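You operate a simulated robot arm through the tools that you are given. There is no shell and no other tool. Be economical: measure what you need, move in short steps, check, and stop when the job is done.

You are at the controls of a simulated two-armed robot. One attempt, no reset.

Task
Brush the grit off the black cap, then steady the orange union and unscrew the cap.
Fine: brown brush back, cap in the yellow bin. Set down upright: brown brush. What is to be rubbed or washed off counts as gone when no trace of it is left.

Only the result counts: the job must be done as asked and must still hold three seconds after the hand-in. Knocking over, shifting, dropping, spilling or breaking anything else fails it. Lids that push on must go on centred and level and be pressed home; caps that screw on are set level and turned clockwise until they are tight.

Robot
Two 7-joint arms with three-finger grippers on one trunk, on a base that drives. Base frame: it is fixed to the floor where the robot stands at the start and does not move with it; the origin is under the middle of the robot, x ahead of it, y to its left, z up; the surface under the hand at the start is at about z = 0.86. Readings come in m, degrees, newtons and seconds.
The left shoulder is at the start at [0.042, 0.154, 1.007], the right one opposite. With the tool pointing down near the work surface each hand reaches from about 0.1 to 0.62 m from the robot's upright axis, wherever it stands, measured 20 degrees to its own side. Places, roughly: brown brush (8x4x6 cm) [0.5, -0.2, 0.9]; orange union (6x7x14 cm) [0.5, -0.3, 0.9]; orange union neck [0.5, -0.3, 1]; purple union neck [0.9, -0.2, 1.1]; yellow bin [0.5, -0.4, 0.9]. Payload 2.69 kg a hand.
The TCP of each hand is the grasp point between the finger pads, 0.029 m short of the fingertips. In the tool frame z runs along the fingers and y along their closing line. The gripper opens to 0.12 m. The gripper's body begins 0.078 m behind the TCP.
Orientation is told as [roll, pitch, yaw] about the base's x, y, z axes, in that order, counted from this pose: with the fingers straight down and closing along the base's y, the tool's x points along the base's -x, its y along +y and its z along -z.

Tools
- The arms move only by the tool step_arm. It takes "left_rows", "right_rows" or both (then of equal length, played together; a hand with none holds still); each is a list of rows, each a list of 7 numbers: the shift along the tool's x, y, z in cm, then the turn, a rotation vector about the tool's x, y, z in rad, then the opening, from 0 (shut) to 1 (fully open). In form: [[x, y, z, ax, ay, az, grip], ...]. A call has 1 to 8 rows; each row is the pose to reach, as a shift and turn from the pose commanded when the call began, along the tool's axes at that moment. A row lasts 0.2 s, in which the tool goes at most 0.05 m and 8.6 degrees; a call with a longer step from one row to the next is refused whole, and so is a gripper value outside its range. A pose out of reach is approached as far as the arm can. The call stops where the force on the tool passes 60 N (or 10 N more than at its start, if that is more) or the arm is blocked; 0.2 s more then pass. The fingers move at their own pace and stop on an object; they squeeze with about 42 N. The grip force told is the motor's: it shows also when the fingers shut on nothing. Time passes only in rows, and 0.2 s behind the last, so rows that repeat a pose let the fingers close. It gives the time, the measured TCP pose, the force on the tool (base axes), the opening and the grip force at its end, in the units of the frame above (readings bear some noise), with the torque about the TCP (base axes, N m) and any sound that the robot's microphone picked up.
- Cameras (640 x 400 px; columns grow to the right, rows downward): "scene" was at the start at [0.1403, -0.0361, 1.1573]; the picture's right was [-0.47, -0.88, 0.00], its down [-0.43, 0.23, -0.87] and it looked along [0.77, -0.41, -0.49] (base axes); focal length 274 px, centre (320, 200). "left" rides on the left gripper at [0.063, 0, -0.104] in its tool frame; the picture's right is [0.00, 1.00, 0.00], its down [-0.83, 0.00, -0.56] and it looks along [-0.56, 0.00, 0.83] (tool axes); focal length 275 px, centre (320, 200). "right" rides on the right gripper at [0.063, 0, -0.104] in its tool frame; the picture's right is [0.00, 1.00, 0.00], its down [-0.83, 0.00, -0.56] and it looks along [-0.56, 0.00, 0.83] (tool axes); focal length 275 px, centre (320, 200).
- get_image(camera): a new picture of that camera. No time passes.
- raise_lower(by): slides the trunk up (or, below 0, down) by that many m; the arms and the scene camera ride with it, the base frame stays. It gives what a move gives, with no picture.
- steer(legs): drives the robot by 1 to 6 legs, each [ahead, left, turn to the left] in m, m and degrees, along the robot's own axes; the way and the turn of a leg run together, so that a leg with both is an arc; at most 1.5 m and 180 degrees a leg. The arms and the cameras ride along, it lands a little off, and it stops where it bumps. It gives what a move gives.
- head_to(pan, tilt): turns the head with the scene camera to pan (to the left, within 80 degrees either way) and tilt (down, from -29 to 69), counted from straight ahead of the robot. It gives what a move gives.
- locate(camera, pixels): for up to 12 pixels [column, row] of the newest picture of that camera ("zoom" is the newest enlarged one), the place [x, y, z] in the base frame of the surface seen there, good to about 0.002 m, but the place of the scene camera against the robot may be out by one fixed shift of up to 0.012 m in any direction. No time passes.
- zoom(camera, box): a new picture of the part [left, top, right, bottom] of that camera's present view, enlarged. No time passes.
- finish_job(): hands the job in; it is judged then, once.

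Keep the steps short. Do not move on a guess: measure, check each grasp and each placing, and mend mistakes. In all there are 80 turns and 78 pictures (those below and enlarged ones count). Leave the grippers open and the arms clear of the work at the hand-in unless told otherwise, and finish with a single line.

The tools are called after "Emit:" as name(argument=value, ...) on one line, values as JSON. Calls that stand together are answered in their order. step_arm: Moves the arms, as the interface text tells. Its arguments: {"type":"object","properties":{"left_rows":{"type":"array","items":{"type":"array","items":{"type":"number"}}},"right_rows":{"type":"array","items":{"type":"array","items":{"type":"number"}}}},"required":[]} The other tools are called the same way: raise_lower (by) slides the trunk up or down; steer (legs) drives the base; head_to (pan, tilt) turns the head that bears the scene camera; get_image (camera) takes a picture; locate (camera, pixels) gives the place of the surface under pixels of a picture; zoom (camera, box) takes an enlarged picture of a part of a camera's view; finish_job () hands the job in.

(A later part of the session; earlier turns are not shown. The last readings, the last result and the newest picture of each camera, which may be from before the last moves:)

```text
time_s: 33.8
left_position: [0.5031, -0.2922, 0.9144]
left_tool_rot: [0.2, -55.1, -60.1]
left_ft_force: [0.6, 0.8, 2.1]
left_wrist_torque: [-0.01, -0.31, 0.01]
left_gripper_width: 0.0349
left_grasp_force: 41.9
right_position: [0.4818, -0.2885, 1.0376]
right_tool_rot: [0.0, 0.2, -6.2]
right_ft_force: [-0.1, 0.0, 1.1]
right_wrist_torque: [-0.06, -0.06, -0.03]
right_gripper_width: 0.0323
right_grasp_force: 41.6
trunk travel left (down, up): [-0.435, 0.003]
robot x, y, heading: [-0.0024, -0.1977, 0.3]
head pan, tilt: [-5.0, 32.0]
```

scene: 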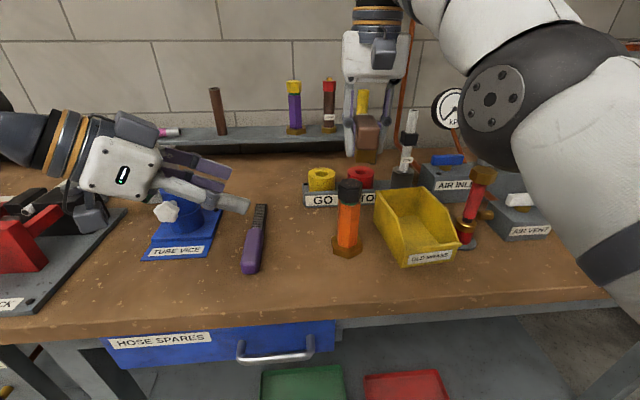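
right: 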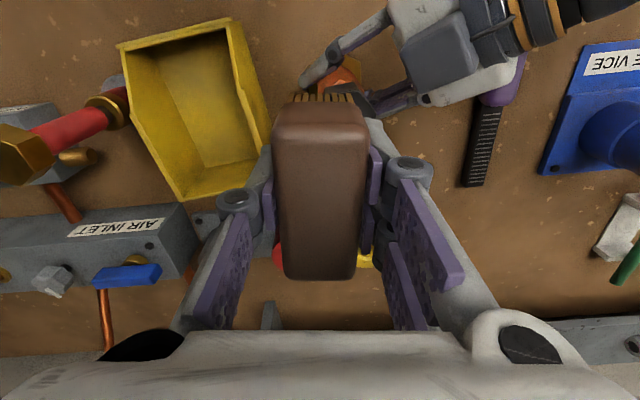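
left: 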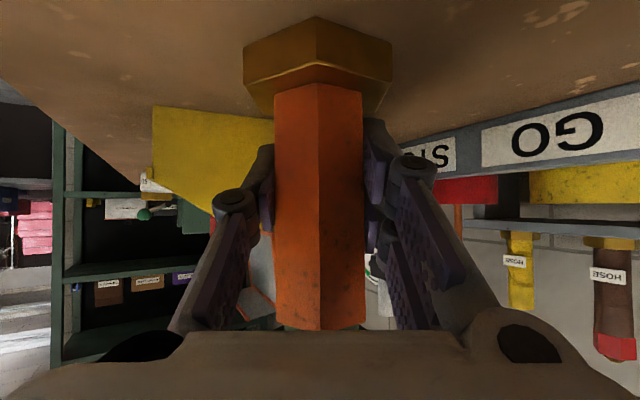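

The strokes are done. I'll lift the brush 4 cm straight up and look at the cap top.

Emit:
step_arm(right_rows=[[0, 0, -2, 0, 0, 0, 0], [-1.5, 0, -4.5, 0, 0, 0, 0], [-3, 0, -5, 0, 0, 0, 0], [-3, 0, -5, 0, 0, 0, 0]])

Emit:
zoom(camera="scene", box=[325, 160, 385, 210])

Emit:
get_image(camera="right")

```text
time_s: 34.8
left_position: [0.5033, -0.2919, 0.9149]
left_tool_rot: [0.1, -55.1, -60.2]
left_ft_force: [0.5, -0.1, 4.5]
left_wrist_torque: [0.05, -0.24, 0.01]
left_gripper_width: 0.0349
left_grasp_force: 41.3
right_position: [0.4999, -0.2948, 1.0851]
right_tool_rot: [-0.1, 0.3, -6.1]
right_ft_force: [-0.5, -0.5, -1.4]
right_wrist_torque: [0.03, 0.04, 0.0]
right_gripper_width: 0.0319
right_grasp_force: 42.5
right hand out of reach, approached as far as the arm can: row 3, 4
trunk travel left (down, up): [-0.435, 0.003]
robot x, y, heading: [0.0008, -0.1977, 0.2]
head pan, tilt: [-5.0, 32.0]
```

```text
8.00 times, centred on (355, 185) of scene
```

zoom: 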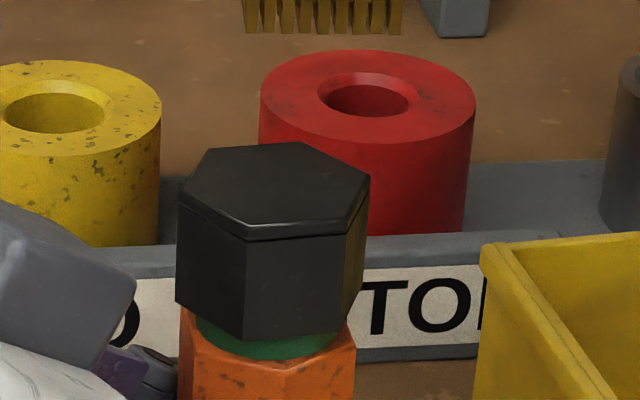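

```text
46 pictures are left
```

right: 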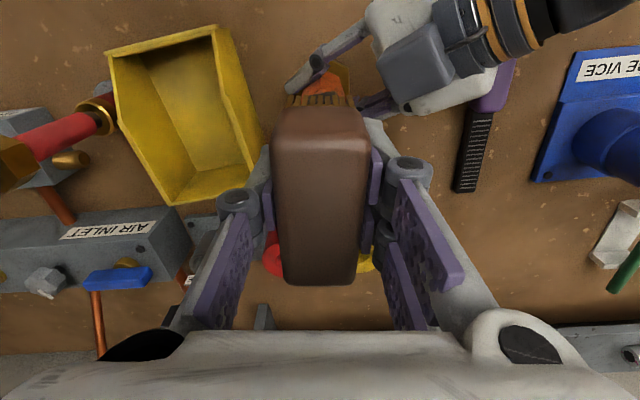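

No grit is left on the cap: the top is plain black. Now the brush goes back. The left hand must first clear that spot, so I open it and withdraw it along its fingers.

Emit:
step_arm(left_rows=[[0, 0, 0, 0, 0, 0, 0.6], [0, 0, -4, 0, 0, 0, 0.6], [0, 0, -8.8, 0, 0, 0, 0.6], [0, 0, -13.6, 0, 0, 0, 0.6], [0, 0, -18.4, 0, 0, 0, 0.6], [1, 0.7, -23.1, 0, 0, 0, 0.6], [2, 1.5, -27.8, 0, 0, 0, 0.6], [3, 2, -32.4, 0, 0, 0, 0.6]])

Emit:
get_image(camera="scene")

```text
time_s: 36.6
left_position: [0.374, -0.0352, 1.0747]
left_tool_rot: [0.2, -55.0, -60.2]
left_ft_force: [0.1, 0.1, -0.1]
left_wrist_torque: [-0.02, 0.03, -0.01]
left_gripper_width: 0.0722
left_grasp_force: 0.0
right_position: [0.4994, -0.2928, 1.0861]
right_tool_rot: [-0.1, 0.2, -6.3]
right_ft_force: [0.5, -0.1, -0.3]
right_wrist_torque: [-0.01, -0.03, 0.0]
right_gripper_width: 0.032
right_grasp_force: 41.9
trunk travel left (down, up): [-0.435, 0.003]
robot x, y, heading: [0.0001, -0.1996, -0.3]
head pan, tilt: [-5.0, 32.0]
```

```text
45 pictures are left
```

scene: 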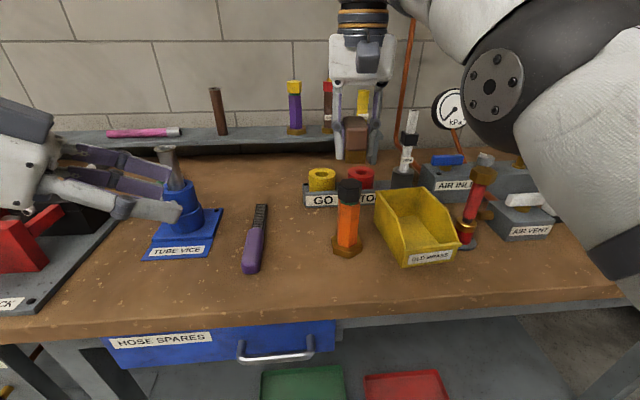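

The union still stands. I'll carry the brush back to (0.4765, -0.187), lowering only once it is past the cap.

Emit:
step_arm(right_rows=[[0.8, 3, 0, 0, 0, -0.015, 0], [1.8, 6.2, 0.5, 0, 0, -0.03, 0], [2.8, 9, 2, 0, 0, -0.045, 0], [3.4, 10.3, 5, 0, 0, -0.045, 0], [3.4, 10.3, 9, 0, 0, -0.045, 0], [3.4, 10.3, 9, 0, 0, -0.045, 0]])

```text
time_s: 38.0
left_position: [0.3761, -0.0356, 1.0737]
left_tool_rot: [0.2, -55.1, -60.2]
left_ft_force: [0.2, -0.9, -0.6]
left_wrist_torque: [0.0, -0.03, -0.02]
left_gripper_width: 0.0721
left_grasp_force: 0.0
right_position: [0.4912, -0.1846, 0.997]
right_tool_rot: [-0.2, 0.3, -3.8]
right_ft_force: [-0.1, 0.4, -0.8]
right_wrist_torque: [-0.02, -0.04, 0.01]
right_gripper_width: 0.0322
right_grasp_force: 42.2
right hand out of reach, approached as far as the arm can: row 1, 2, 3, 4, 5, 6
trunk travel left (down, up): [-0.435, 0.003]
robot x, y, heading: [-0.0028, -0.1992, -0.0]
head pan, tilt: [-5.0, 32.0]
```

The hand is at x 0.491, 1.5 cm too far forward because of the reach limit. I'll correct that while lowering to z of about 0.93.

Emit:
step_arm(right_rows=[[0.5, -0.1, 2.5, 0, 0, 0, 0], [1, -0.2, 5, 0, 0, 0, 0], [1.4, -0.2, 6.5, 0, 0, 0, 0], [1.4, -0.2, 6.5, 0, 0, 0, 0]])

Emit:
get_image(camera="right")

```text
time_s: 39.0
left_position: [0.375, -0.0361, 1.0745]
left_tool_rot: [0.2, -55.0, -60.3]
left_ft_force: [-0.2, -0.5, 0.4]
left_wrist_torque: [0.01, -0.03, -0.02]
left_gripper_width: 0.0721
left_grasp_force: 0.2
right_position: [0.5052, -0.1833, 0.9384]
right_tool_rot: [-0.1, 0.4, -3.5]
right_ft_force: [-0.2, -1.0, -0.4]
right_wrist_torque: [-0.02, -0.04, 0.0]
right_gripper_width: 0.032
right_grasp_force: 42.4
right hand out of reach, approached as far as the arm can: row 1, 2, 3, 4
trunk travel left (down, up): [-0.435, 0.003]
robot x, y, heading: [0.0029, -0.2005, 0.1]
head pan, tilt: [-5.0, 32.0]
```

```text
44 pictures are left
```

right: 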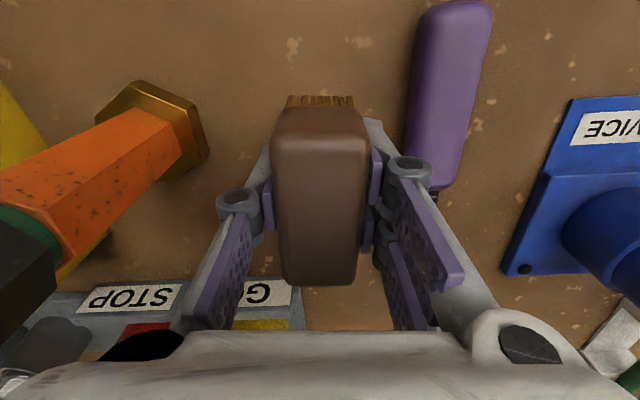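

The arm keeps drifting forward (x 0.505), as if it sits on a joint limit. I'll command 3 cm back at constant height to see whether it obeys.

Emit:
step_arm(right_rows=[[1, 0, -0.5, 0, 0, 0, 0], [2, 0, -0.5, 0, 0, 0, 0], [3, 0, -0.5, 0, 0, 0, 0], [3, 0, -0.5, 0, 0, 0, 0]])

```text
time_s: 40.0
left_position: [0.376, -0.0361, 1.0738]
left_tool_rot: [0.1, -55.0, -60.2]
left_ft_force: [0.5, 0.3, -1.0]
left_wrist_torque: [0.02, 0.03, 0.01]
left_gripper_width: 0.072
left_grasp_force: 0.0
right_position: [0.506, -0.1834, 0.9446]
right_tool_rot: [0.1, 0.4, -3.5]
right_ft_force: [-0.1, -0.2, -0.7]
right_wrist_torque: [0.02, 0.0, -0.04]
right_gripper_width: 0.0322
right_grasp_force: 42.0
right hand out of reach, approached as far as the arm can: row 1, 2, 3, 4
trunk travel left (down, up): [-0.435, 0.003]
robot x, y, heading: [-0.0025, -0.1988, -0.0]
head pan, tilt: [-5.0, 32.0]
```

The arm won't come nearer to the body in this posture. Backing the robot 6 cm away from the bench solves that without bending the arm, and nothing stands behind the hands.

Emit:
steer(legs=[[-0.06, 0, 0]])

```text
time_s: 41.0
left_position: [0.3128, -0.0355, 1.0745]
left_tool_rot: [0.3, -55.1, -60.2]
left_ft_force: [-1.4, -0.2, -0.6]
left_wrist_torque: [0.01, 0.0, 0.02]
left_gripper_width: 0.0721
left_grasp_force: 0.0
right_position: [0.4444, -0.1829, 0.9445]
right_tool_rot: [0.0, 0.4, -3.5]
right_ft_force: [0.6, 0.1, -0.2]
right_wrist_torque: [-0.01, -0.03, -0.01]
right_gripper_width: 0.0324
right_grasp_force: 42.3
trunk travel left (down, up): [-0.435, 0.003]
robot x, y, heading: [-0.059, -0.2009, 0.1]
head pan, tilt: [-5.0, 32.0]
```

Now I move forward 3.2 cm and down to z of about 0.915.

Emit:
step_arm(right_rows=[[-1.6, -0.1, 0, 0, 0, 0, 0], [-3.2, -0.2, 0.5, 0, 0, 0, 0], [-3.2, -0.2, 3, 0, 0, 0, 0], [-3.2, -0.2, 3, 0, 0, 0, 0]])

Emit:
get_image(camera="right")

Emit:
get_image(camera="scene")

```text
time_s: 42.0
left_position: [0.3144, -0.0363, 1.0738]
left_tool_rot: [0.2, -55.0, -60.1]
left_ft_force: [0.1, -0.6, -0.5]
left_wrist_torque: [-0.06, 0.03, -0.01]
left_gripper_width: 0.0722
left_grasp_force: 0.0
right_position: [0.4534, -0.1893, 0.9141]
right_tool_rot: [0.1, 0.4, -3.5]
right_ft_force: [0.4, -0.1, 0.6]
right_wrist_torque: [0.01, 0.0, 0.0]
right_gripper_width: 0.0321
right_grasp_force: 41.5
right hand out of reach, approached as far as the arm can: row 1, 2, 3, 4
trunk travel left (down, up): [-0.435, 0.003]
robot x, y, heading: [-0.0605, -0.1958, 0.3]
head pan, tilt: [-5.0, 32.0]
```

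```text
43 pictures are left
```

right: 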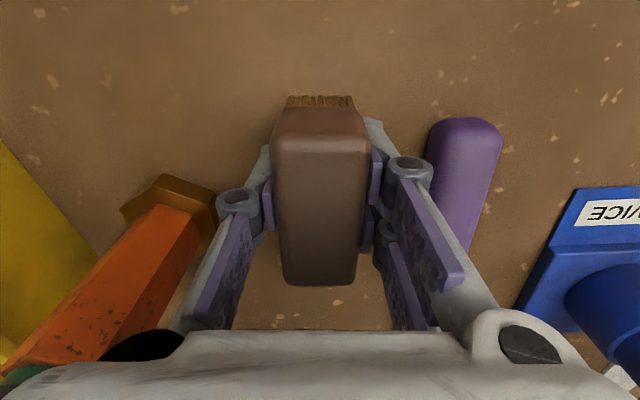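

```text
42 pictures are left
```

scene: 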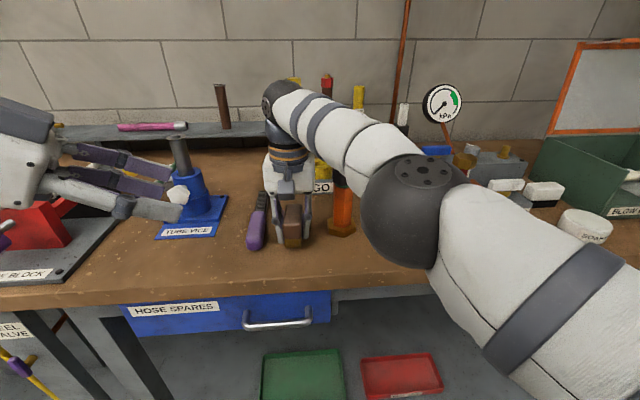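

The commanded pose had wound up behind the real one. I'll keep stepping forward, in small bits, until the measured x reaches 0.4765.

Emit:
step_arm(right_rows=[[-1, 0, 0, 0, 0, 0, 0], [-2, 0, 0, 0, 0, 0, 0], [-3, 0, 0, 0, 0, 0, 0], [-3, 0, 0, 0, 0, 0, 0]])

```text
time_s: 43.0
left_position: [0.3149, -0.0351, 1.0738]
left_tool_rot: [0.1, -55.1, -60.1]
left_ft_force: [1.0, 0.3, -0.4]
left_wrist_torque: [0.0, -0.01, -0.02]
left_gripper_width: 0.0719
left_grasp_force: 0.0
right_position: [0.4558, -0.1957, 0.9143]
right_tool_rot: [0.0, 0.4, -3.5]
right_ft_force: [-0.2, -0.2, -0.6]
right_wrist_torque: [0.0, -0.01, -0.02]
right_gripper_width: 0.0324
right_grasp_force: 42.4
right hand out of reach, approached as far as the arm can: row 1, 2, 3, 4
trunk travel left (down, up): [-0.435, 0.003]
robot x, y, heading: [-0.0623, -0.2024, 0.2]
head pan, tilt: [-5.0, 32.0]
```

Emit:
step_arm(right_rows=[[-1, 0, 0, 0, 0, 0, 0], [-2, 0, 0, 0, 0, 0, 0], [-3, 0, 0, 0, 0, 0, 0], [-3, 0, 0, 0, 0, 0, 0]])

```text
time_s: 44.0
left_position: [0.3138, -0.0357, 1.0739]
left_tool_rot: [0.0, -55.0, -60.2]
left_ft_force: [-0.6, 0.7, -0.2]
left_wrist_torque: [-0.01, 0.02, 0.0]
left_gripper_width: 0.0719
left_grasp_force: 0.1
right_position: [0.4582, -0.1998, 0.9144]
right_tool_rot: [-0.1, 0.4, -3.5]
right_ft_force: [-0.1, 0.0, 0.1]
right_wrist_torque: [-0.03, -0.01, -0.03]
right_gripper_width: 0.0322
right_grasp_force: 42.3
right hand out of reach, approached as far as the arm can: row 1, 2, 3, 4
trunk travel left (down, up): [-0.435, 0.003]
robot x, y, heading: [-0.061, -0.1997, 0.3]
head pan, tilt: [-5.0, 32.0]
```

The hand barely follows in x (0.453 to 0.458), so the arm is stuck on a joint limit when reaching across. Standing further left would put the brush spot on the right arm's own side. I'll lift the brush and carry it right over the bench, clear above the cap, then drive left.

Emit:
step_arm(right_rows=[[0, 0, -4, 0, 0, 0, 0], [0, 0, -8, 0, 0, 0, 0], [0, 0, -12, 0, 0, 0, 0], [0, 0, -15.5, 0, 0, 0, 0], [0, -3, -16, 0, 0, 0, 0], [0, -7, -16, 0, 0, 0, 0], [0, -11, -16, 0, 0, 0, 0], [0, -15, -16, 0, 0, 0, 0]])

```text
time_s: 45.8
left_position: [0.3149, -0.036, 1.0734]
left_tool_rot: [0.1, -55.0, -60.1]
left_ft_force: [-0.3, 0.4, 0.4]
left_wrist_torque: [0.06, -0.01, -0.02]
left_gripper_width: 0.0722
left_grasp_force: 0.0
right_position: [0.4522, -0.3503, 1.0765]
right_tool_rot: [0.0, 0.6, -3.4]
right_ft_force: [0.1, -0.5, -1.3]
right_wrist_torque: [0.02, 0.0, -0.02]
right_gripper_width: 0.0321
right_grasp_force: 42.2
right hand out of reach, approached as far as the arm can: row 1, 2, 3, 4, 5, 6, 8
trunk travel left (down, up): [-0.435, 0.003]
robot x, y, heading: [-0.0608, -0.1974, 0.0]
head pan, tilt: [-5.0, 32.0]
```

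The brush is clear above everything at (0.452, -0.350, 1.077). Now I drive left 0.16 m.

Emit:
steer(legs=[[0, 0.16, 0]])

Emit:
get_image(camera="scene")

```text
time_s: 47.6
left_position: [0.315, 0.1196, 1.0733]
left_tool_rot: [0.1, -55.0, -60.3]
left_ft_force: [0.0, -0.4, 0.5]
left_wrist_torque: [-0.02, 0.01, -0.01]
left_gripper_width: 0.072
left_grasp_force: 0.0
right_position: [0.4511, -0.1922, 1.0756]
right_tool_rot: [0.0, 0.6, -3.8]
right_ft_force: [0.3, 0.4, -0.2]
right_wrist_torque: [-0.02, -0.02, -0.03]
right_gripper_width: 0.0322
right_grasp_force: 41.5
trunk travel left (down, up): [-0.435, 0.003]
robot x, y, heading: [-0.0608, -0.0386, 0.2]
head pan, tilt: [-5.0, 32.0]
```

```text
41 pictures are left
```

scene: 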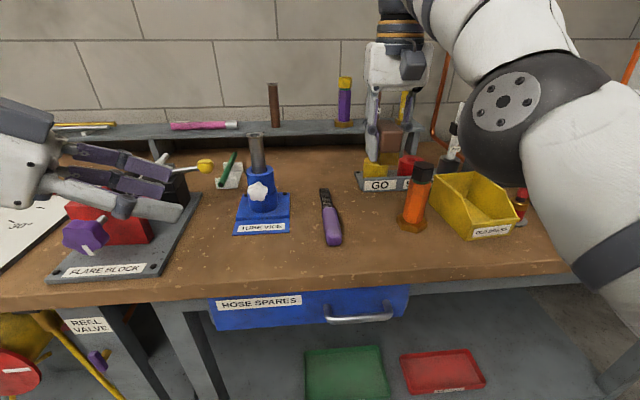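

Everything stands. Now I move forward 2.5 cm and down 13 cm toward the brush's place.

Emit:
step_arm(right_rows=[[-1, 0.3, 3, 0, 0, 0, 0], [-2, 0.6, 6, 0, 0, 0, 0], [-2.5, 0.65, 9, 0, 0, 0, 0], [-2.5, 0.65, 12, 0, 0, 0, 0], [-2.5, 0.65, 13, 0, 0, 0, 0], [-2.5, 0.65, 13, 0, 0, 0, 0]])

```text
time_s: 49.0
left_position: [0.3143, 0.1206, 1.0746]
left_tool_rot: [0.2, -55.0, -60.3]
left_ft_force: [0.1, -0.1, -0.6]
left_wrist_torque: [-0.01, -0.01, -0.01]
left_gripper_width: 0.0722
left_grasp_force: 0.2
right_position: [0.4889, -0.1849, 0.948]
right_tool_rot: [-0.1, 0.6, -3.7]
right_ft_force: [0.5, 0.5, -0.2]
right_wrist_torque: [0.01, -0.02, 0.0]
right_gripper_width: 0.0323
right_grasp_force: 42.0
right hand out of reach, approached as far as the arm can: row 1, 2, 3, 4, 5, 6
trunk travel left (down, up): [-0.435, 0.003]
robot x, y, heading: [-0.0612, -0.0411, -0.2]
head pan, tilt: [-5.0, 32.0]
```

The hand follows now. I'll correct x by -1.2 cm and lower to z of about 0.912.

Emit:
step_arm(right_rows=[[0.6, -0.1, 1.5, 0, 0, 0, 0], [1.2, -0.2, 3.2, 0, 0, 0, 0], [1.2, -0.2, 3.6, 0, 0, 0, 0], [1.2, -0.2, 3.6, 0, 0, 0, 0]])

```text
time_s: 50.0
left_position: [0.315, 0.1202, 1.0741]
left_tool_rot: [0.0, -55.0, -60.2]
left_ft_force: [-0.1, -0.1, 0.2]
left_wrist_torque: [0.01, -0.01, -0.01]
left_gripper_width: 0.0722
left_grasp_force: 0.0
right_position: [0.4925, -0.1882, 0.9145]
right_tool_rot: [-0.1, 0.7, -3.7]
right_ft_force: [-0.7, 0.1, -0.8]
right_wrist_torque: [-0.02, 0.03, -0.03]
right_gripper_width: 0.032
right_grasp_force: 42.0
right hand out of reach, approached as far as the arm can: row 1, 2, 3, 4
trunk travel left (down, up): [-0.435, 0.003]
robot x, y, heading: [-0.0606, -0.0443, 0.2]
head pan, tilt: [-5.0, 32.0]
```

The x error is now +1.6 cm and the arm won't pull in. I'll use the base for that: drive back 1.6 cm while the brush hangs 2 cm above the bench.

Emit:
steer(legs=[[-0.016, 0, 0]])

```text
time_s: 50.8
left_position: [0.2996, 0.1211, 1.0744]
left_tool_rot: [0.2, -55.0, -60.3]
left_ft_force: [1.0, 0.0, -0.2]
left_wrist_torque: [0.02, 0.01, 0.03]
left_gripper_width: 0.072
left_grasp_force: 0.1
right_position: [0.4769, -0.1866, 0.9155]
right_tool_rot: [-0.2, 0.6, -3.7]
right_ft_force: [-1.4, -0.6, 0.0]
right_wrist_torque: [-0.01, -0.06, -0.02]
right_gripper_width: 0.0321
right_grasp_force: 42.5
trunk travel left (down, up): [-0.435, 0.003]
robot x, y, heading: [-0.076, -0.0418, 0.1]
head pan, tilt: [-5.0, 32.0]
```

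That puts it at (0.477, -0.187). I'll lower straight down with the trunk, 1.8 cm, to avoid drift.

Emit:
raise_lower(by=-0.018)

Emit:
zoom(camera="scene", box=[300, 150, 440, 260])

```text
time_s: 51.3
left_position: [0.3002, 0.1205, 1.0587]
left_tool_rot: [-0.9, -54.7, -59.4]
left_ft_force: [0.6, -0.5, 0.5]
left_wrist_torque: [0.03, 0.05, -0.02]
left_gripper_width: 0.0723
left_grasp_force: 0.1
right_position: [0.4784, -0.1851, 0.8902]
right_tool_rot: [0.0, 2.7, -3.8]
right_ft_force: [-7.1, 0.3, 14.1]
right_wrist_torque: [0.3, -0.06, 0.16]
right_gripper_width: 0.0321
right_grasp_force: 41.9
trunk travel left (down, up): [-0.424, 0.014]
robot x, y, heading: [-0.0754, -0.0417, -0.1]
head pan, tilt: [-5.0, 32.0]
stopped: the force on the tool passed its limit at 80 N (the readings are from after the stop); the commanded pose is now the measured one
```

```text
3.64 times, centred on (370, 205) of scene
```

zoom: 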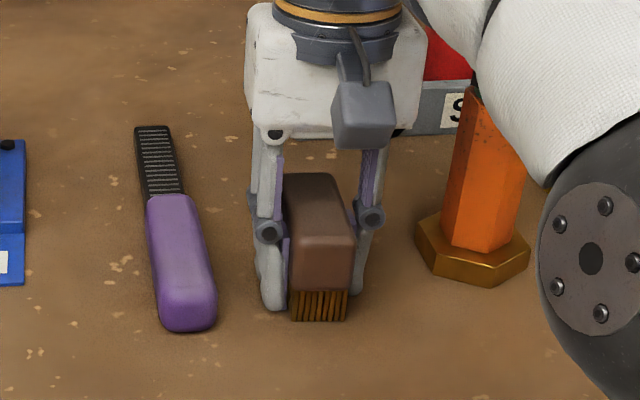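

The bristles are on the bench now (14 N upward, TCP z 0.890), and the position matches the start. I'll open the fingers.

Emit:
step_arm(right_rows=[[0, 0, 0, 0, 0, 0, 0.35], [0, 0, 0, 0, 0, 0, 0.45], [0, 0, 0, 0, 0, 0, 0.55], [0, 0, 0, 0, 0, 0, 0.55]])

Emit:
get_image(camera="right")

Emit:
get_image(camera="scene")

```text
time_s: 52.3
left_position: [0.3005, 0.1199, 1.0587]
left_tool_rot: [-1.1, -54.6, -59.4]
left_ft_force: [0.4, -0.8, -0.9]
left_wrist_torque: [0.05, -0.02, 0.0]
left_gripper_width: 0.0721
left_grasp_force: 0.0
right_position: [0.4802, -0.1872, 0.8878]
right_tool_rot: [0.1, 2.9, -3.7]
right_ft_force: [0.0, -0.4, -0.7]
right_wrist_torque: [0.01, 0.0, -0.01]
right_gripper_width: 0.0661
right_grasp_force: 0.0
trunk travel left (down, up): [-0.424, 0.014]
robot x, y, heading: [-0.075, -0.0409, 0.2]
head pan, tilt: [-5.0, 32.0]
```

```text
39 pictures are left
```

right: 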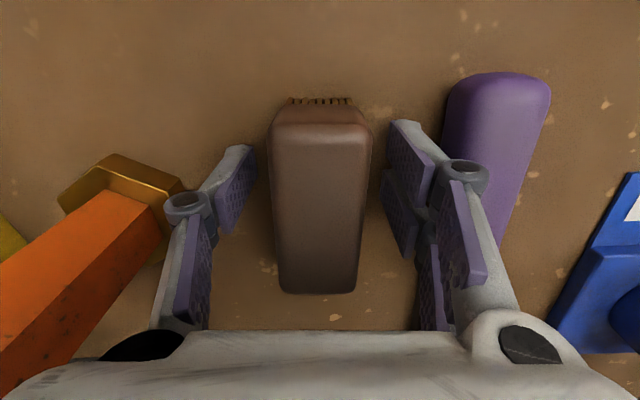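

```text
38 pictures are left
```

scene: 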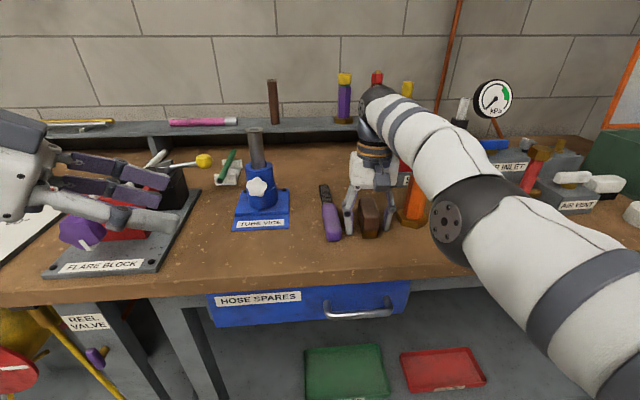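

The brush stands free and upright between the open fingers. I'll lift the right hand straight up.

Emit:
step_arm(right_rows=[[0, 0, -3, 0, 0, 0, 0.55], [0, 0, -7, 0, 0, 0, 0.55], [0, 0, -11, 0, 0, 0, 0.55], [0, 0, -15, 0, 0, 0, 0.55], [0, 0, -15, 0, 0, 0, 0.55]])

Emit:
get_image(camera="right")

Emit:
get_image(camera="scene")

```text
time_s: 53.5
left_position: [0.3002, 0.1209, 1.0584]
left_tool_rot: [-1.1, -54.7, -59.3]
left_ft_force: [1.1, 0.1, -0.4]
left_wrist_torque: [0.01, -0.01, 0.0]
left_gripper_width: 0.0718
left_grasp_force: 0.2
right_position: [0.4559, -0.1919, 1.0204]
right_tool_rot: [0.0, 2.9, -3.8]
right_ft_force: [-0.6, -0.2, 0.0]
right_wrist_torque: [-0.01, -0.01, 0.0]
right_gripper_width: 0.0661
right_grasp_force: 0.0
right hand out of reach, approached as far as the arm can: row 1, 2, 3, 4, 5
trunk travel left (down, up): [-0.424, 0.014]
robot x, y, heading: [-0.0774, -0.0379, 0.0]
head pan, tilt: [-5.0, 32.0]
```

```text
37 pictures are left
```

right: 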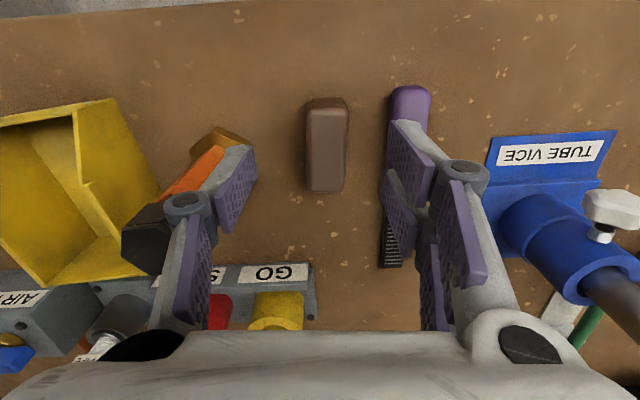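

```text
36 pictures are left
```

scene: 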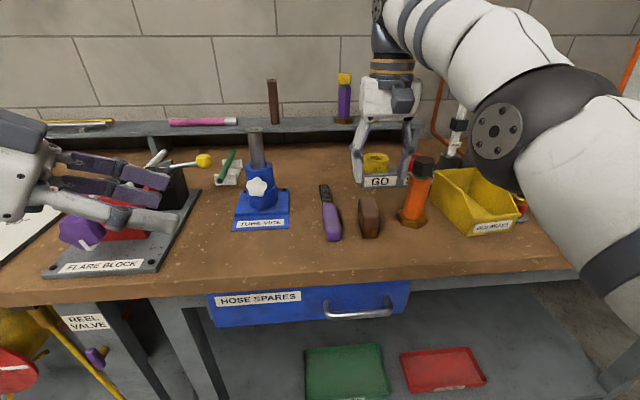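

The brush is back and upright. The right arm is still on its limit, so I'll bring it to its comfortable starting region at front right: back first, then right.

Emit:
step_arm(right_rows=[[4, 0, -0.5, 0, 0.025, 0, 0.55], [8, -1, -1, 0, 0.05, 0, 0.55], [10, -5, -1, 0, 0.05, 0, 0.55], [11, -9.5, -1.5, 0, 0.05, 0, 0.55], [12, -14, -2, 0, 0.05, 0, 0.55], [13, -18.5, -2.5, 0, 0.05, 0, 0.55], [13, -23, -2.5, 0, 0.05, 0, 0.55], [13, -27, -2.5, 0, 0.05, 0, 0.55]])

Emit:
locate(camera="right", pixels=[[310, 108], [345, 108], [311, 185], [342, 186], [328, 145]])

```text
time_s: 55.3
left_position: [0.3015, 0.12, 1.0581]
left_tool_rot: [-1.0, -54.6, -59.4]
left_ft_force: [0.4, 0.0, 0.0]
left_wrist_torque: [0.01, -0.03, 0.03]
left_gripper_width: 0.0719
left_grasp_force: 0.2
right_position: [0.3086, -0.4559, 1.0506]
right_tool_rot: [0.1, 5.6, -3.6]
right_ft_force: [-0.4, 0.3, 0.8]
right_wrist_torque: [-0.01, 0.02, -0.04]
right_gripper_width: 0.0661
right_grasp_force: 0.0
trunk travel left (down, up): [-0.424, 0.014]
robot x, y, heading: [-0.077, -0.0402, 0.3]
head pan, tilt: [-5.0, 32.0]
```

```text
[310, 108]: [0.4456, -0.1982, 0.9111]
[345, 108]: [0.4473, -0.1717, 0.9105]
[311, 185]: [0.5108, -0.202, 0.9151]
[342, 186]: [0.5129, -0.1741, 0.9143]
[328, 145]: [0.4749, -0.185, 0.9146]
```

The brush is within 2 mm of its old place. The right arm follows freely again. I'll level the right hand (my pitch turn had the wrong sign) and drive to about (-0.03, -0.16) so both hands reach the union.

Emit:
step_arm(right_rows=[[0, 0, 0, 0, -0.05, -0.03, 0.55], [0, 0, 0, 0, -0.098, -0.06, 0.55], [0, 0, 0, 0, -0.098, -0.06, 0.55]])

Emit:
steer(legs=[[0.045, -0.12, 0]])

Emit:
get_image(camera="left")

```text
time_s: 56.1
left_position: [0.3014, 0.1201, 1.0599]
left_tool_rot: [-0.9, -54.7, -59.5]
left_ft_force: [0.5, 0.2, -0.2]
left_wrist_torque: [0.02, -0.01, 0.04]
left_gripper_width: 0.0715
left_grasp_force: 0.0
right_position: [0.3088, -0.4559, 1.0499]
right_tool_rot: [0.1, 0.1, -0.3]
right_ft_force: [-0.1, -0.6, -0.1]
right_wrist_torque: [-0.02, 0.03, -0.01]
right_gripper_width: 0.0662
right_grasp_force: 0.1
trunk travel left (down, up): [-0.424, 0.014]
robot x, y, heading: [-0.0759, -0.0435, -0.0]
head pan, tilt: [-5.0, 32.0]
```

```text
time_s: 57.6
left_position: [0.3459, 0.004, 1.0575]
left_tool_rot: [-0.9, -54.7, -59.4]
left_ft_force: [0.0, -0.2, -0.5]
left_wrist_torque: [0.02, 0.0, -0.01]
left_gripper_width: 0.072
left_grasp_force: 0.0
right_position: [0.3569, -0.5707, 1.0496]
right_tool_rot: [0.3, 0.0, -0.1]
right_ft_force: [0.2, -1.6, -0.7]
right_wrist_torque: [0.03, -0.04, 0.0]
right_gripper_width: 0.066
right_grasp_force: 0.1
trunk travel left (down, up): [-0.424, 0.014]
robot x, y, heading: [-0.0288, -0.1557, 0.3]
head pan, tilt: [-5.0, 32.0]
```

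```text
35 pictures are left
```

left: 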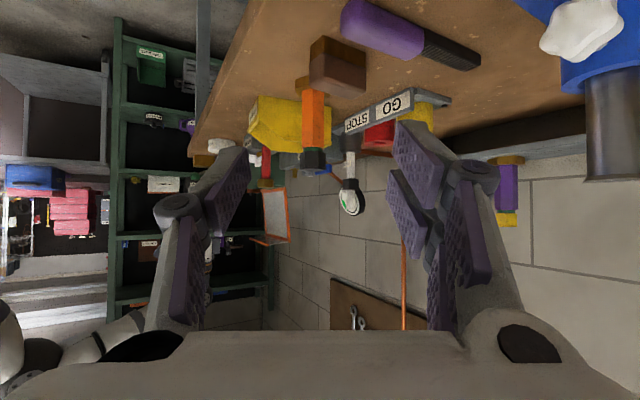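

The brush now stands where the left gripper's camera was last time (about z 0.92). So I'll use a steeper tilt of 45° and grip the body a little higher, at z 0.925. That keeps the camera above the brush. First I go to a point 12 cm short of the grip.

Emit:
step_arm(left_rows=[[-1.74, -0.28, 3.83, -0.003, 0.028, 0, 0.6], [-3.48, -0.55, 7.67, -0.005, 0.056, 0, 0.6], [-5.22, -0.83, 11.5, -0.008, 0.085, 0, 0.6], [-6.97, -1.1, 15.33, -0.011, 0.113, 0, 0.6], [-8.7, -1.38, 19.2, -0.013, 0.141, 0, 0.6], [-10.45, -1.66, 23, -0.016, 0.169, 0, 0.6], [-10.45, -1.66, 23, -0.016, 0.169, 0, 0.6]])

Emit:
get_image(camera="left")

Emit:
get_image(camera="scene")

```text
time_s: 59.2
left_position: [0.4543, -0.2198, 1.0117]
left_tool_rot: [0.0, -45.0, -59.5]
left_ft_force: [0.9, -0.5, 0.0]
left_wrist_torque: [0.01, 0.0, -0.02]
left_gripper_width: 0.072
left_grasp_force: 0.0
right_position: [0.3545, -0.5703, 1.0498]
right_tool_rot: [0.1, 0.0, -0.1]
right_ft_force: [-0.6, -0.4, -1.2]
right_wrist_torque: [0.0, -0.01, -0.04]
right_gripper_width: 0.066
right_grasp_force: 0.1
trunk travel left (down, up): [-0.424, 0.014]
robot x, y, heading: [-0.0284, -0.1589, 0.1]
head pan, tilt: [-5.0, 32.0]
```

```text
34 pictures are left
```

left: 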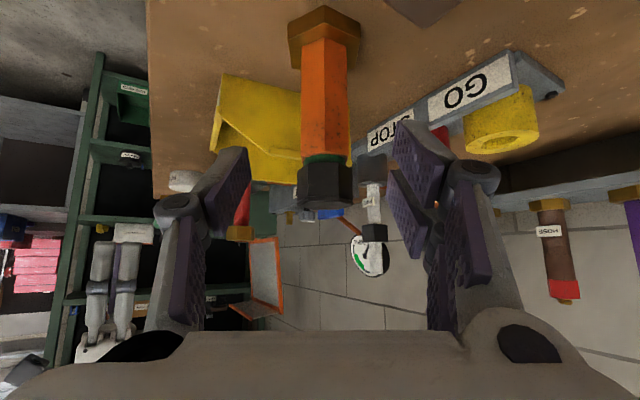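

```text
33 pictures are left
```

scene: 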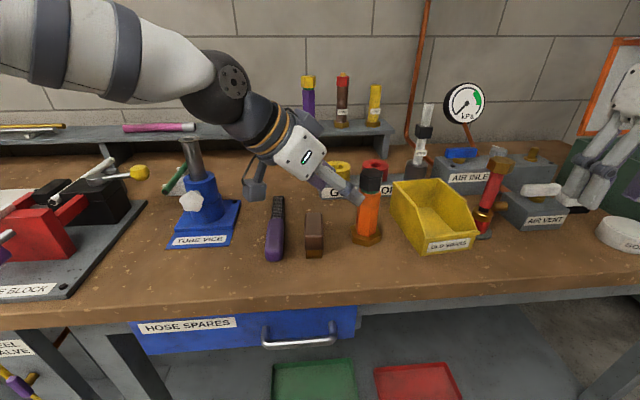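

The way is clear. I'll re-measure the union, since holding it before may have shifted it slightly.

Emit:
zoom(camera="left", box=[245, 0, 405, 220])

Emit:
locate(camera="left", pixels=[[323, 60], [323, 100], [323, 140], [303, 100], [345, 100], [304, 70], [343, 70], [325, 175], [301, 178], [350, 178], [325, 200], [325, 162]])

```text
1.82 times, centred on (325, 110) of left
```

zoom: 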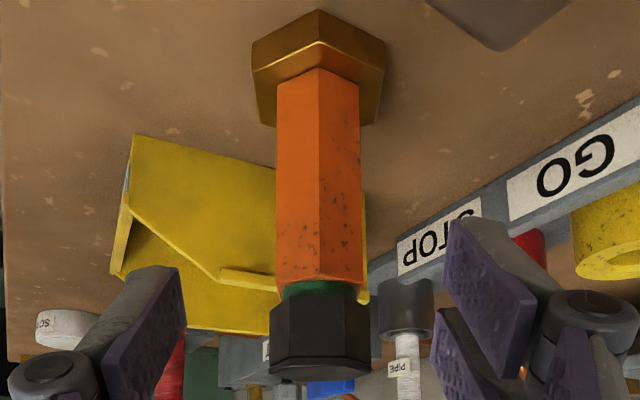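

```text
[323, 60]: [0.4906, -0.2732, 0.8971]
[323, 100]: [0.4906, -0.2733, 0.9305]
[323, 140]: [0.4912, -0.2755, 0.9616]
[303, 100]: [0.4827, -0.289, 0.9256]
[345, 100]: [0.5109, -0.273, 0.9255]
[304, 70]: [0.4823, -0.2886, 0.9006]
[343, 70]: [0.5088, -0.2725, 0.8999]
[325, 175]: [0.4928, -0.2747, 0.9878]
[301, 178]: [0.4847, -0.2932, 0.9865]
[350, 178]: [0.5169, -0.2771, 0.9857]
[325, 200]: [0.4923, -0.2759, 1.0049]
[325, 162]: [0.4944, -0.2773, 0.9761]
```

The union axis is at (0.501, -0.291). I'll advance 9.5 cm, then check the clearance between the gripper camera and the brush.

Emit:
step_arm(left_rows=[[0.1, 0.4, 3, 0, 0, 0, 0.6], [0.1, 0.4, 6, 0, 0, 0, 0.6], [0.1, 0.4, 9.5, 0, 0, 0, 0.6], [0.1, 0.4, 9.5, 0, 0, 0, 0.6]])

Emit:
zoom(camera="scene", box=[230, 130, 430, 270])

```text
time_s: 60.2
left_position: [0.4934, -0.2744, 0.9466]
left_tool_rot: [0.2, -45.0, -59.5]
left_ft_force: [0.5, 0.5, 0.2]
left_wrist_torque: [0.0, 0.01, 0.03]
left_gripper_width: 0.0719
left_grasp_force: 0.0
right_position: [0.3562, -0.5698, 1.0511]
right_tool_rot: [0.1, 0.0, -0.2]
right_ft_force: [-0.4, 0.5, -0.3]
right_wrist_torque: [-0.01, 0.0, -0.01]
right_gripper_width: 0.0658
right_grasp_force: 0.1
trunk travel left (down, up): [-0.424, 0.014]
robot x, y, heading: [-0.0335, -0.1545, 0.2]
head pan, tilt: [-5.0, 32.0]
```

```text
2.86 times, centred on (330, 200) of scene
```

zoom: 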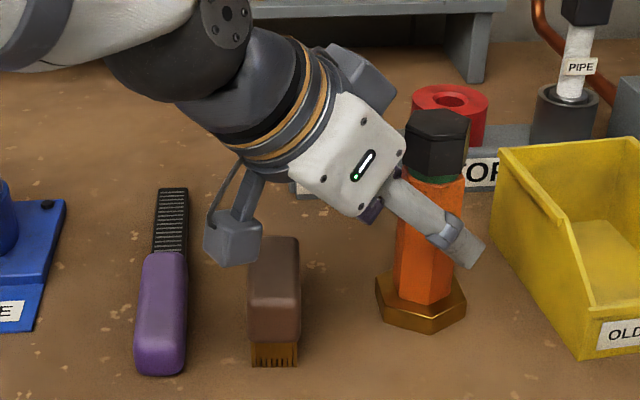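

The gripper camera hangs at (232,240) in this picture, behind the brush's far end. I'll measure the two.

Emit:
locate(camera="zoom", pixels=[[232, 258], [215, 250], [253, 255], [232, 240], [270, 242], [255, 290]])

```text
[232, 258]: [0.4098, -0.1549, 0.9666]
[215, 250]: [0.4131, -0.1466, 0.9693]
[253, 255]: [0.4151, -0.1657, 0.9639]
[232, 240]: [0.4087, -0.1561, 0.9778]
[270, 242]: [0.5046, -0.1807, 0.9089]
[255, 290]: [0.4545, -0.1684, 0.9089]
```

The camera bottom stays over 3 cm above the brush. I'll advance the last 2.8 cm and close on the body.

Emit:
step_arm(left_rows=[[0.1, -0.1, 1.4, 0, 0, 0, 0.6], [0.2, -0.1, 2.8, 0, 0, 0, 0.6], [0.2, -0.1, 2.8, 0, 0, 0, 0.6], [0.2, -0.1, 2.8, 0, 0, 0, 0.4], [0.2, -0.1, 2.8, 0, 0, 0, 0.32], [0.2, -0.1, 2.8, 0, 0, 0, 0], [0.2, -0.1, 2.8, 0, 0, 0, 0], [0.2, -0.1, 2.8, 0, 0, 0, 0]])

Emit:
get_image(camera="left")

```text
time_s: 62.0
left_position: [0.5015, -0.2928, 0.9233]
left_tool_rot: [0.0, -45.0, -59.4]
left_ft_force: [1.9, -0.3, 0.2]
left_wrist_torque: [0.06, -0.2, 0.0]
left_gripper_width: 0.035
left_grasp_force: 42.1
right_position: [0.3547, -0.5708, 1.0506]
right_tool_rot: [0.1, 0.1, -0.2]
right_ft_force: [0.1, 0.3, 0.6]
right_wrist_torque: [-0.03, 0.01, 0.01]
right_gripper_width: 0.0659
right_grasp_force: 0.0
trunk travel left (down, up): [-0.424, 0.014]
robot x, y, heading: [-0.0309, -0.1571, 0.2]
head pan, tilt: [-5.0, 32.0]
```

```text
30 pictures are left
```

left: 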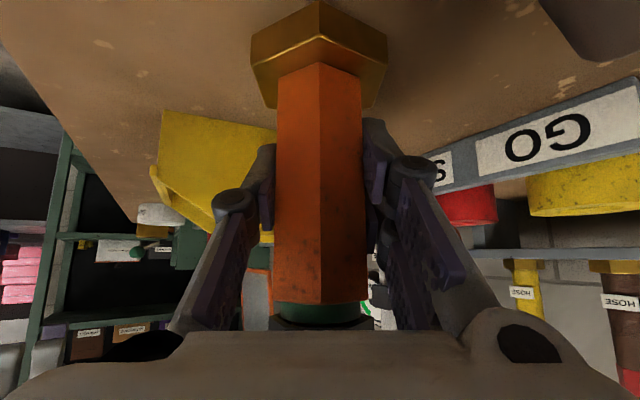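

The union is held (35 mm, 42 N). Now the right hand goes over the bin to (0.45, -0.36, 1.08), where I can view the cap from above.

Emit:
step_arm(right_rows=[[-0.5, 4.5, -1, 0, 0, 0, 0.6], [-1.5, 9, -2, 0, 0, 0, 0.6], [-3, 13.5, -3, 0, 0, 0, 0.6], [-5, 17.5, -3, 0, 0, 0, 0.6], [-7.5, 21, -3, 0, 0, 0, 0.6], [-9.5, 21, -3, 0, 0, 0, 0.6], [-9.5, 21, -3, 0, 0, 0, 0.6]])

Emit:
zoom(camera="right", box=[320, 60, 560, 260])

```text
time_s: 63.6
left_position: [0.5001, -0.2935, 0.9224]
left_tool_rot: [0.2, -45.0, -59.5]
left_ft_force: [1.4, -2.2, 1.1]
left_wrist_torque: [0.02, -0.16, -0.06]
left_gripper_width: 0.0348
left_grasp_force: 42.3
right_position: [0.4531, -0.3613, 1.0816]
right_tool_rot: [0.1, 0.1, -0.2]
right_ft_force: [0.1, -0.3, 0.1]
right_wrist_torque: [0.03, -0.01, -0.05]
right_gripper_width: 0.072
right_grasp_force: 0.0
trunk travel left (down, up): [-0.424, 0.014]
robot x, y, heading: [-0.033, -0.155, 0.3]
head pan, tilt: [-5.0, 32.0]
```

```text
2.00 times, centred on (440, 160) of right
```

zoom: 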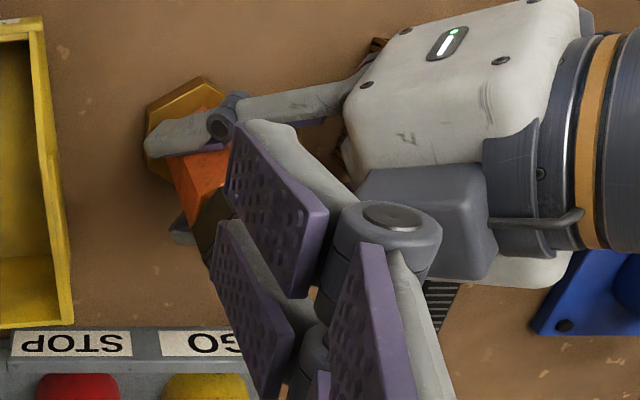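

The finger hides the cap. I'll move directly above it at z of about 1.10 and look down between the fingers.

Emit:
step_arm(right_rows=[[-1.6, 2.3, -0.6, 0, 0, 0, 0.6], [-3.2, 4.7, -1.2, 0, 0, 0, 0.6], [-4.8, 7, -1.8, 0, 0, 0, 0.6], [-4.8, 7, -1.8, 0, 0, 0, 0.6]])

Emit:
get_image(camera="right")

Emit:
get_image(camera="scene")

```text
time_s: 64.6
left_position: [0.4999, -0.2917, 0.9234]
left_tool_rot: [0.1, -45.0, -59.5]
left_ft_force: [-0.3, 0.5, 1.7]
left_wrist_torque: [0.03, -0.12, 0.0]
left_gripper_width: 0.0351
left_grasp_force: 42.4
right_position: [0.4827, -0.2989, 1.0905]
right_tool_rot: [0.1, 0.0, -0.2]
right_ft_force: [0.4, -0.1, -0.1]
right_wrist_torque: [-0.02, -0.01, 0.0]
right_gripper_width: 0.072
right_grasp_force: 0.1
right hand out of reach, approached as far as the arm can: row 2, 3, 4
trunk travel left (down, up): [-0.424, 0.014]
robot x, y, heading: [-0.0308, -0.1548, -0.0]
head pan, tilt: [-5.0, 32.0]
```

```text
28 pictures are left
```

right: 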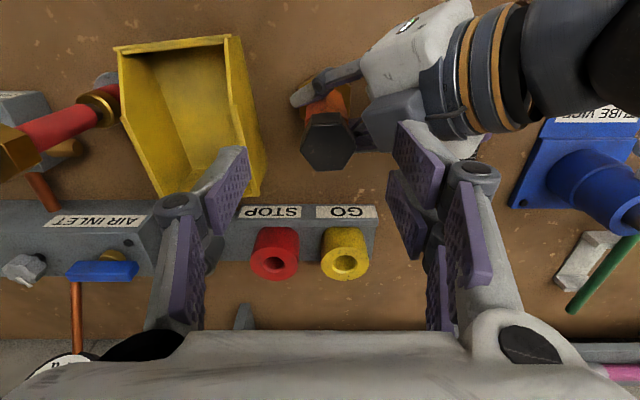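

```text
27 pictures are left
```

scene: 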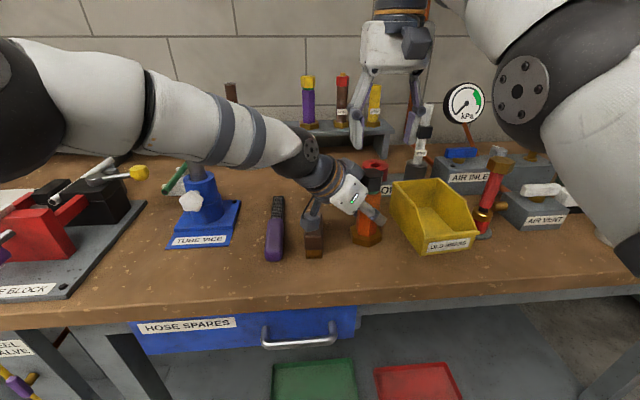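

At this height the arm is at its outer reach; lower down it reaches further. I'll measure the cap at (328,140) first.

Emit:
zoom(camera="right", box=[280, 80, 376, 180])

```text
4.00 times, centred on (328, 130) of right
```

zoom: 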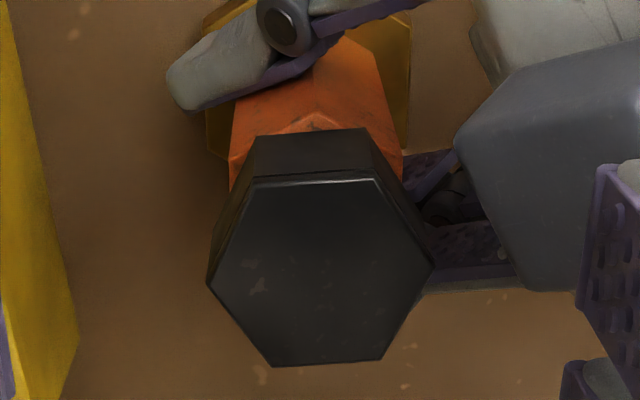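

I see a few faint flecks near (258,287) in this view. I'll enlarge to tell surface wear from grit, and measure the corners.

Emit:
locate(camera="zoom", pixels=[[258, 184], [372, 184], [428, 265], [379, 355], [278, 360], [213, 282], [320, 270], [258, 287]])

Emit:
zoom(camera="right", box=[308, 122, 340, 172])

```text
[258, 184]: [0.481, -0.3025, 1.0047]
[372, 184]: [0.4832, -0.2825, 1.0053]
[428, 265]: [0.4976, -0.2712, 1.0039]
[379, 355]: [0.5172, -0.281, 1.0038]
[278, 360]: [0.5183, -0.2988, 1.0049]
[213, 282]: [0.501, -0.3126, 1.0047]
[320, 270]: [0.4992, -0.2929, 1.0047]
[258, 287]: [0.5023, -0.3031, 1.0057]
```

```text
8.00 times, centred on (324, 147) of right
```

zoom: 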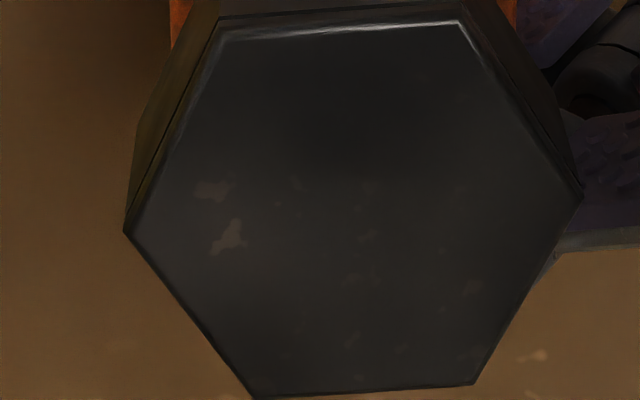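

The cap centre is at (0.4997, -0.2915) with flat normals at about 3°, 63° and 123°. The flecks are angular wear marks, like those on the cap's sides and the bench, not the round grit spots. A dark block of the left hand sits close by at (345..376, 100..150), so I'll measure its height before lowering.

Emit:
zoom(camera="right", box=[320, 20, 480, 180])

Emit:
locate(camera="right", pixels=[[365, 118], [380, 100], [385, 140], [400, 108], [375, 60], [430, 60], [440, 100], [465, 60], [350, 75], [325, 85], [455, 150]])

```text
2.50 times, centred on (400, 100) of right
```

zoom: 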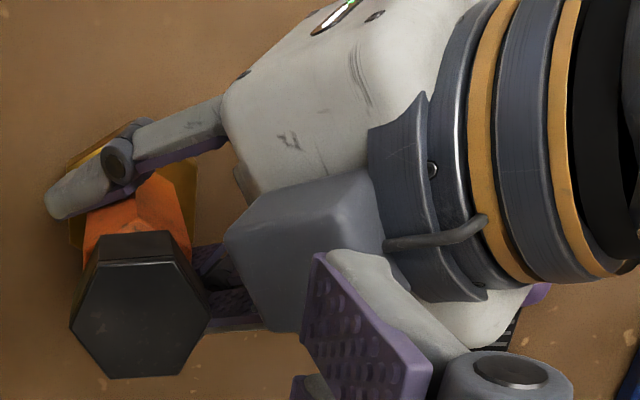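

```text
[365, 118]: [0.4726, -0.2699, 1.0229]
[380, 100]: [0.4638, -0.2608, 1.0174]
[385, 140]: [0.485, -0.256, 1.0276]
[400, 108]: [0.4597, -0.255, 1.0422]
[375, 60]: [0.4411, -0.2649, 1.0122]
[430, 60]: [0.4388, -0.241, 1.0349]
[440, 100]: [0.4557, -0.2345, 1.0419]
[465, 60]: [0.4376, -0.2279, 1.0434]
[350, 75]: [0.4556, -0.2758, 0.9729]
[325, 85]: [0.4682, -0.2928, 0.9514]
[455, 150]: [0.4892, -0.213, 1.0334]
```

The block reaches z of about 1.04 at azimuth 105–150°, so the right fingers must stay out of that sector. I'll grip the cap with closing line at 3° and turn it counter-clockwise 60° per stroke. Turning the hand to yaw +93° keeps its camera on the far side. I rotate up here first, where it is clear.

Emit:
step_arm(right_rows=[[0, 0, 0, 0, 0, -0.148, 0.6], [0, 0, 0, 0, 0, -0.296, 0.6], [0, 0, 0, 0, 0, -0.444, 0.6], [0, 0, 0, 0, 0, -0.592, 0.6], [0, 0, 0, 0, 0, -0.74, 0.6], [0, 0, 0, 0, 0, -0.888, 0.6], [0, 0, 0, 0, 0, -1.036, 0.6], [0, 0, 0, 0, 0, -1.184, 0.6]])

Emit:
step_arm(right_rows=[[0, 0, 0, 0, 0, -0.148, 0.6], [0, 0, 0, 0, 0, -0.296, 0.6], [0, 0, 0, 0, 0, -0.447, 0.6], [0, 0, 0, 0, 0, -0.447, 0.6]])

```text
time_s: 66.4
left_position: [0.5001, -0.2916, 0.9242]
left_tool_rot: [0.0, -45.0, -59.4]
left_ft_force: [0.6, -0.2, 1.9]
left_wrist_torque: [0.1, -0.23, 0.0]
left_gripper_width: 0.0348
left_grasp_force: 42.2
right_position: [0.4822, -0.2988, 1.0893]
right_tool_rot: [0.1, -0.1, 67.7]
right_ft_force: [-0.8, 0.1, 0.7]
right_wrist_torque: [0.0, 0.01, 0.01]
right_gripper_width: 0.072
right_grasp_force: 0.0
trunk travel left (down, up): [-0.424, 0.014]
robot x, y, heading: [-0.0315, -0.1586, 0.1]
head pan, tilt: [-5.0, 32.0]
```

```text
refused: row 3 steps farther than a row can; nothing moved
```

The first turn went fine (yaw 67.7°); the second was refused for being a hair too fast. I'll finish the turn to 93°, then lower to z of about 1.05.

Emit:
step_arm(right_rows=[[0, 0, 0, 0, 0, -0.145, 0.6], [0, 0, 0, 0, 0, -0.29, 0.5], [0, 0, 0, 0, 0, -0.42, 0.45], [0, 0, 1, 0, 0, -0.448, 0.45], [0, 0, 3, 0, 0, -0.448, 0.45], [0, 0, 5, 0, 0, -0.448, 0.45], [0, 0, 5, 0, 0, -0.448, 0.45]])

Emit:
get_image(camera="right")

```text
time_s: 68.0
left_position: [0.4993, -0.294, 0.9238]
left_tool_rot: [0.1, -45.0, -59.5]
left_ft_force: [0.9, 0.4, 2.0]
left_wrist_torque: [0.08, -0.23, -0.03]
left_gripper_width: 0.035
left_grasp_force: 42.1
right_position: [0.4825, -0.2949, 1.0411]
right_tool_rot: [0.0, -0.2, 93.3]
right_ft_force: [0.0, -0.1, 0.0]
right_wrist_torque: [0.02, 0.02, 0.0]
right_gripper_width: 0.0537
right_grasp_force: 0.1
trunk travel left (down, up): [-0.424, 0.014]
robot x, y, heading: [-0.0314, -0.1594, 0.1]
head pan, tilt: [-5.0, 32.0]
```

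```text
23 pictures are left
```

right: 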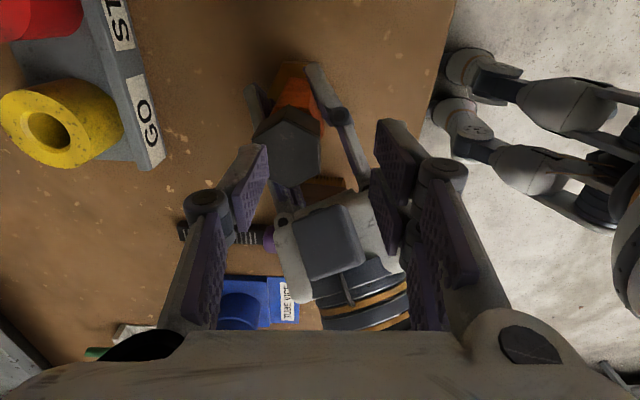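

No reach limit here. The cap sits at (288,145), and the hand must shift 1.7 cm forward. I'll do that at this height (tips 7 mm above the cap) and recheck.

Emit:
step_arm(right_rows=[[-0.1, -0.8, 0, 0, 0, 0, 0.45], [-0.24, -1.74, 0, 0, 0, 0, 0.45], [-0.24, -1.74, 0, 0, 0, 0, 0.45]])

Emit:
zoom(camera="right", box=[220, 50, 420, 250])

```text
time_s: 68.8
left_position: [0.5006, -0.2923, 0.9245]
left_tool_rot: [0.1, -45.0, -59.4]
left_ft_force: [-0.1, 0.1, 2.8]
left_wrist_torque: [0.09, -0.14, -0.06]
left_gripper_width: 0.0353
left_grasp_force: 42.4
right_position: [0.4975, -0.2934, 1.0412]
right_tool_rot: [0.1, -0.1, 93.4]
right_ft_force: [0.2, 0.6, 0.1]
right_wrist_torque: [0.01, 0.04, -0.03]
right_gripper_width: 0.0538
right_grasp_force: 0.0
trunk travel left (down, up): [-0.424, 0.014]
robot x, y, heading: [-0.0301, -0.1565, 0.0]
head pan, tilt: [-5.0, 32.0]
```

```text
2.00 times, centred on (320, 150) of right
```

zoom: 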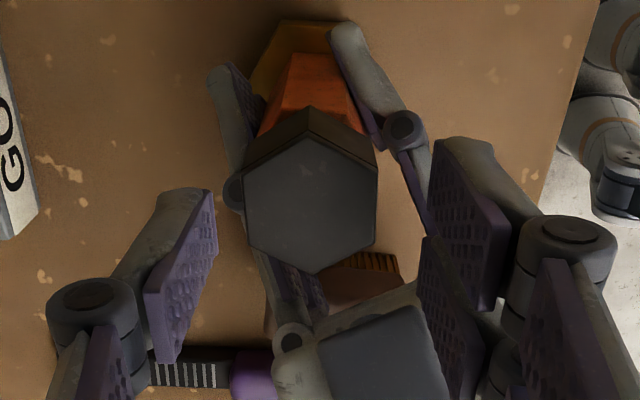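

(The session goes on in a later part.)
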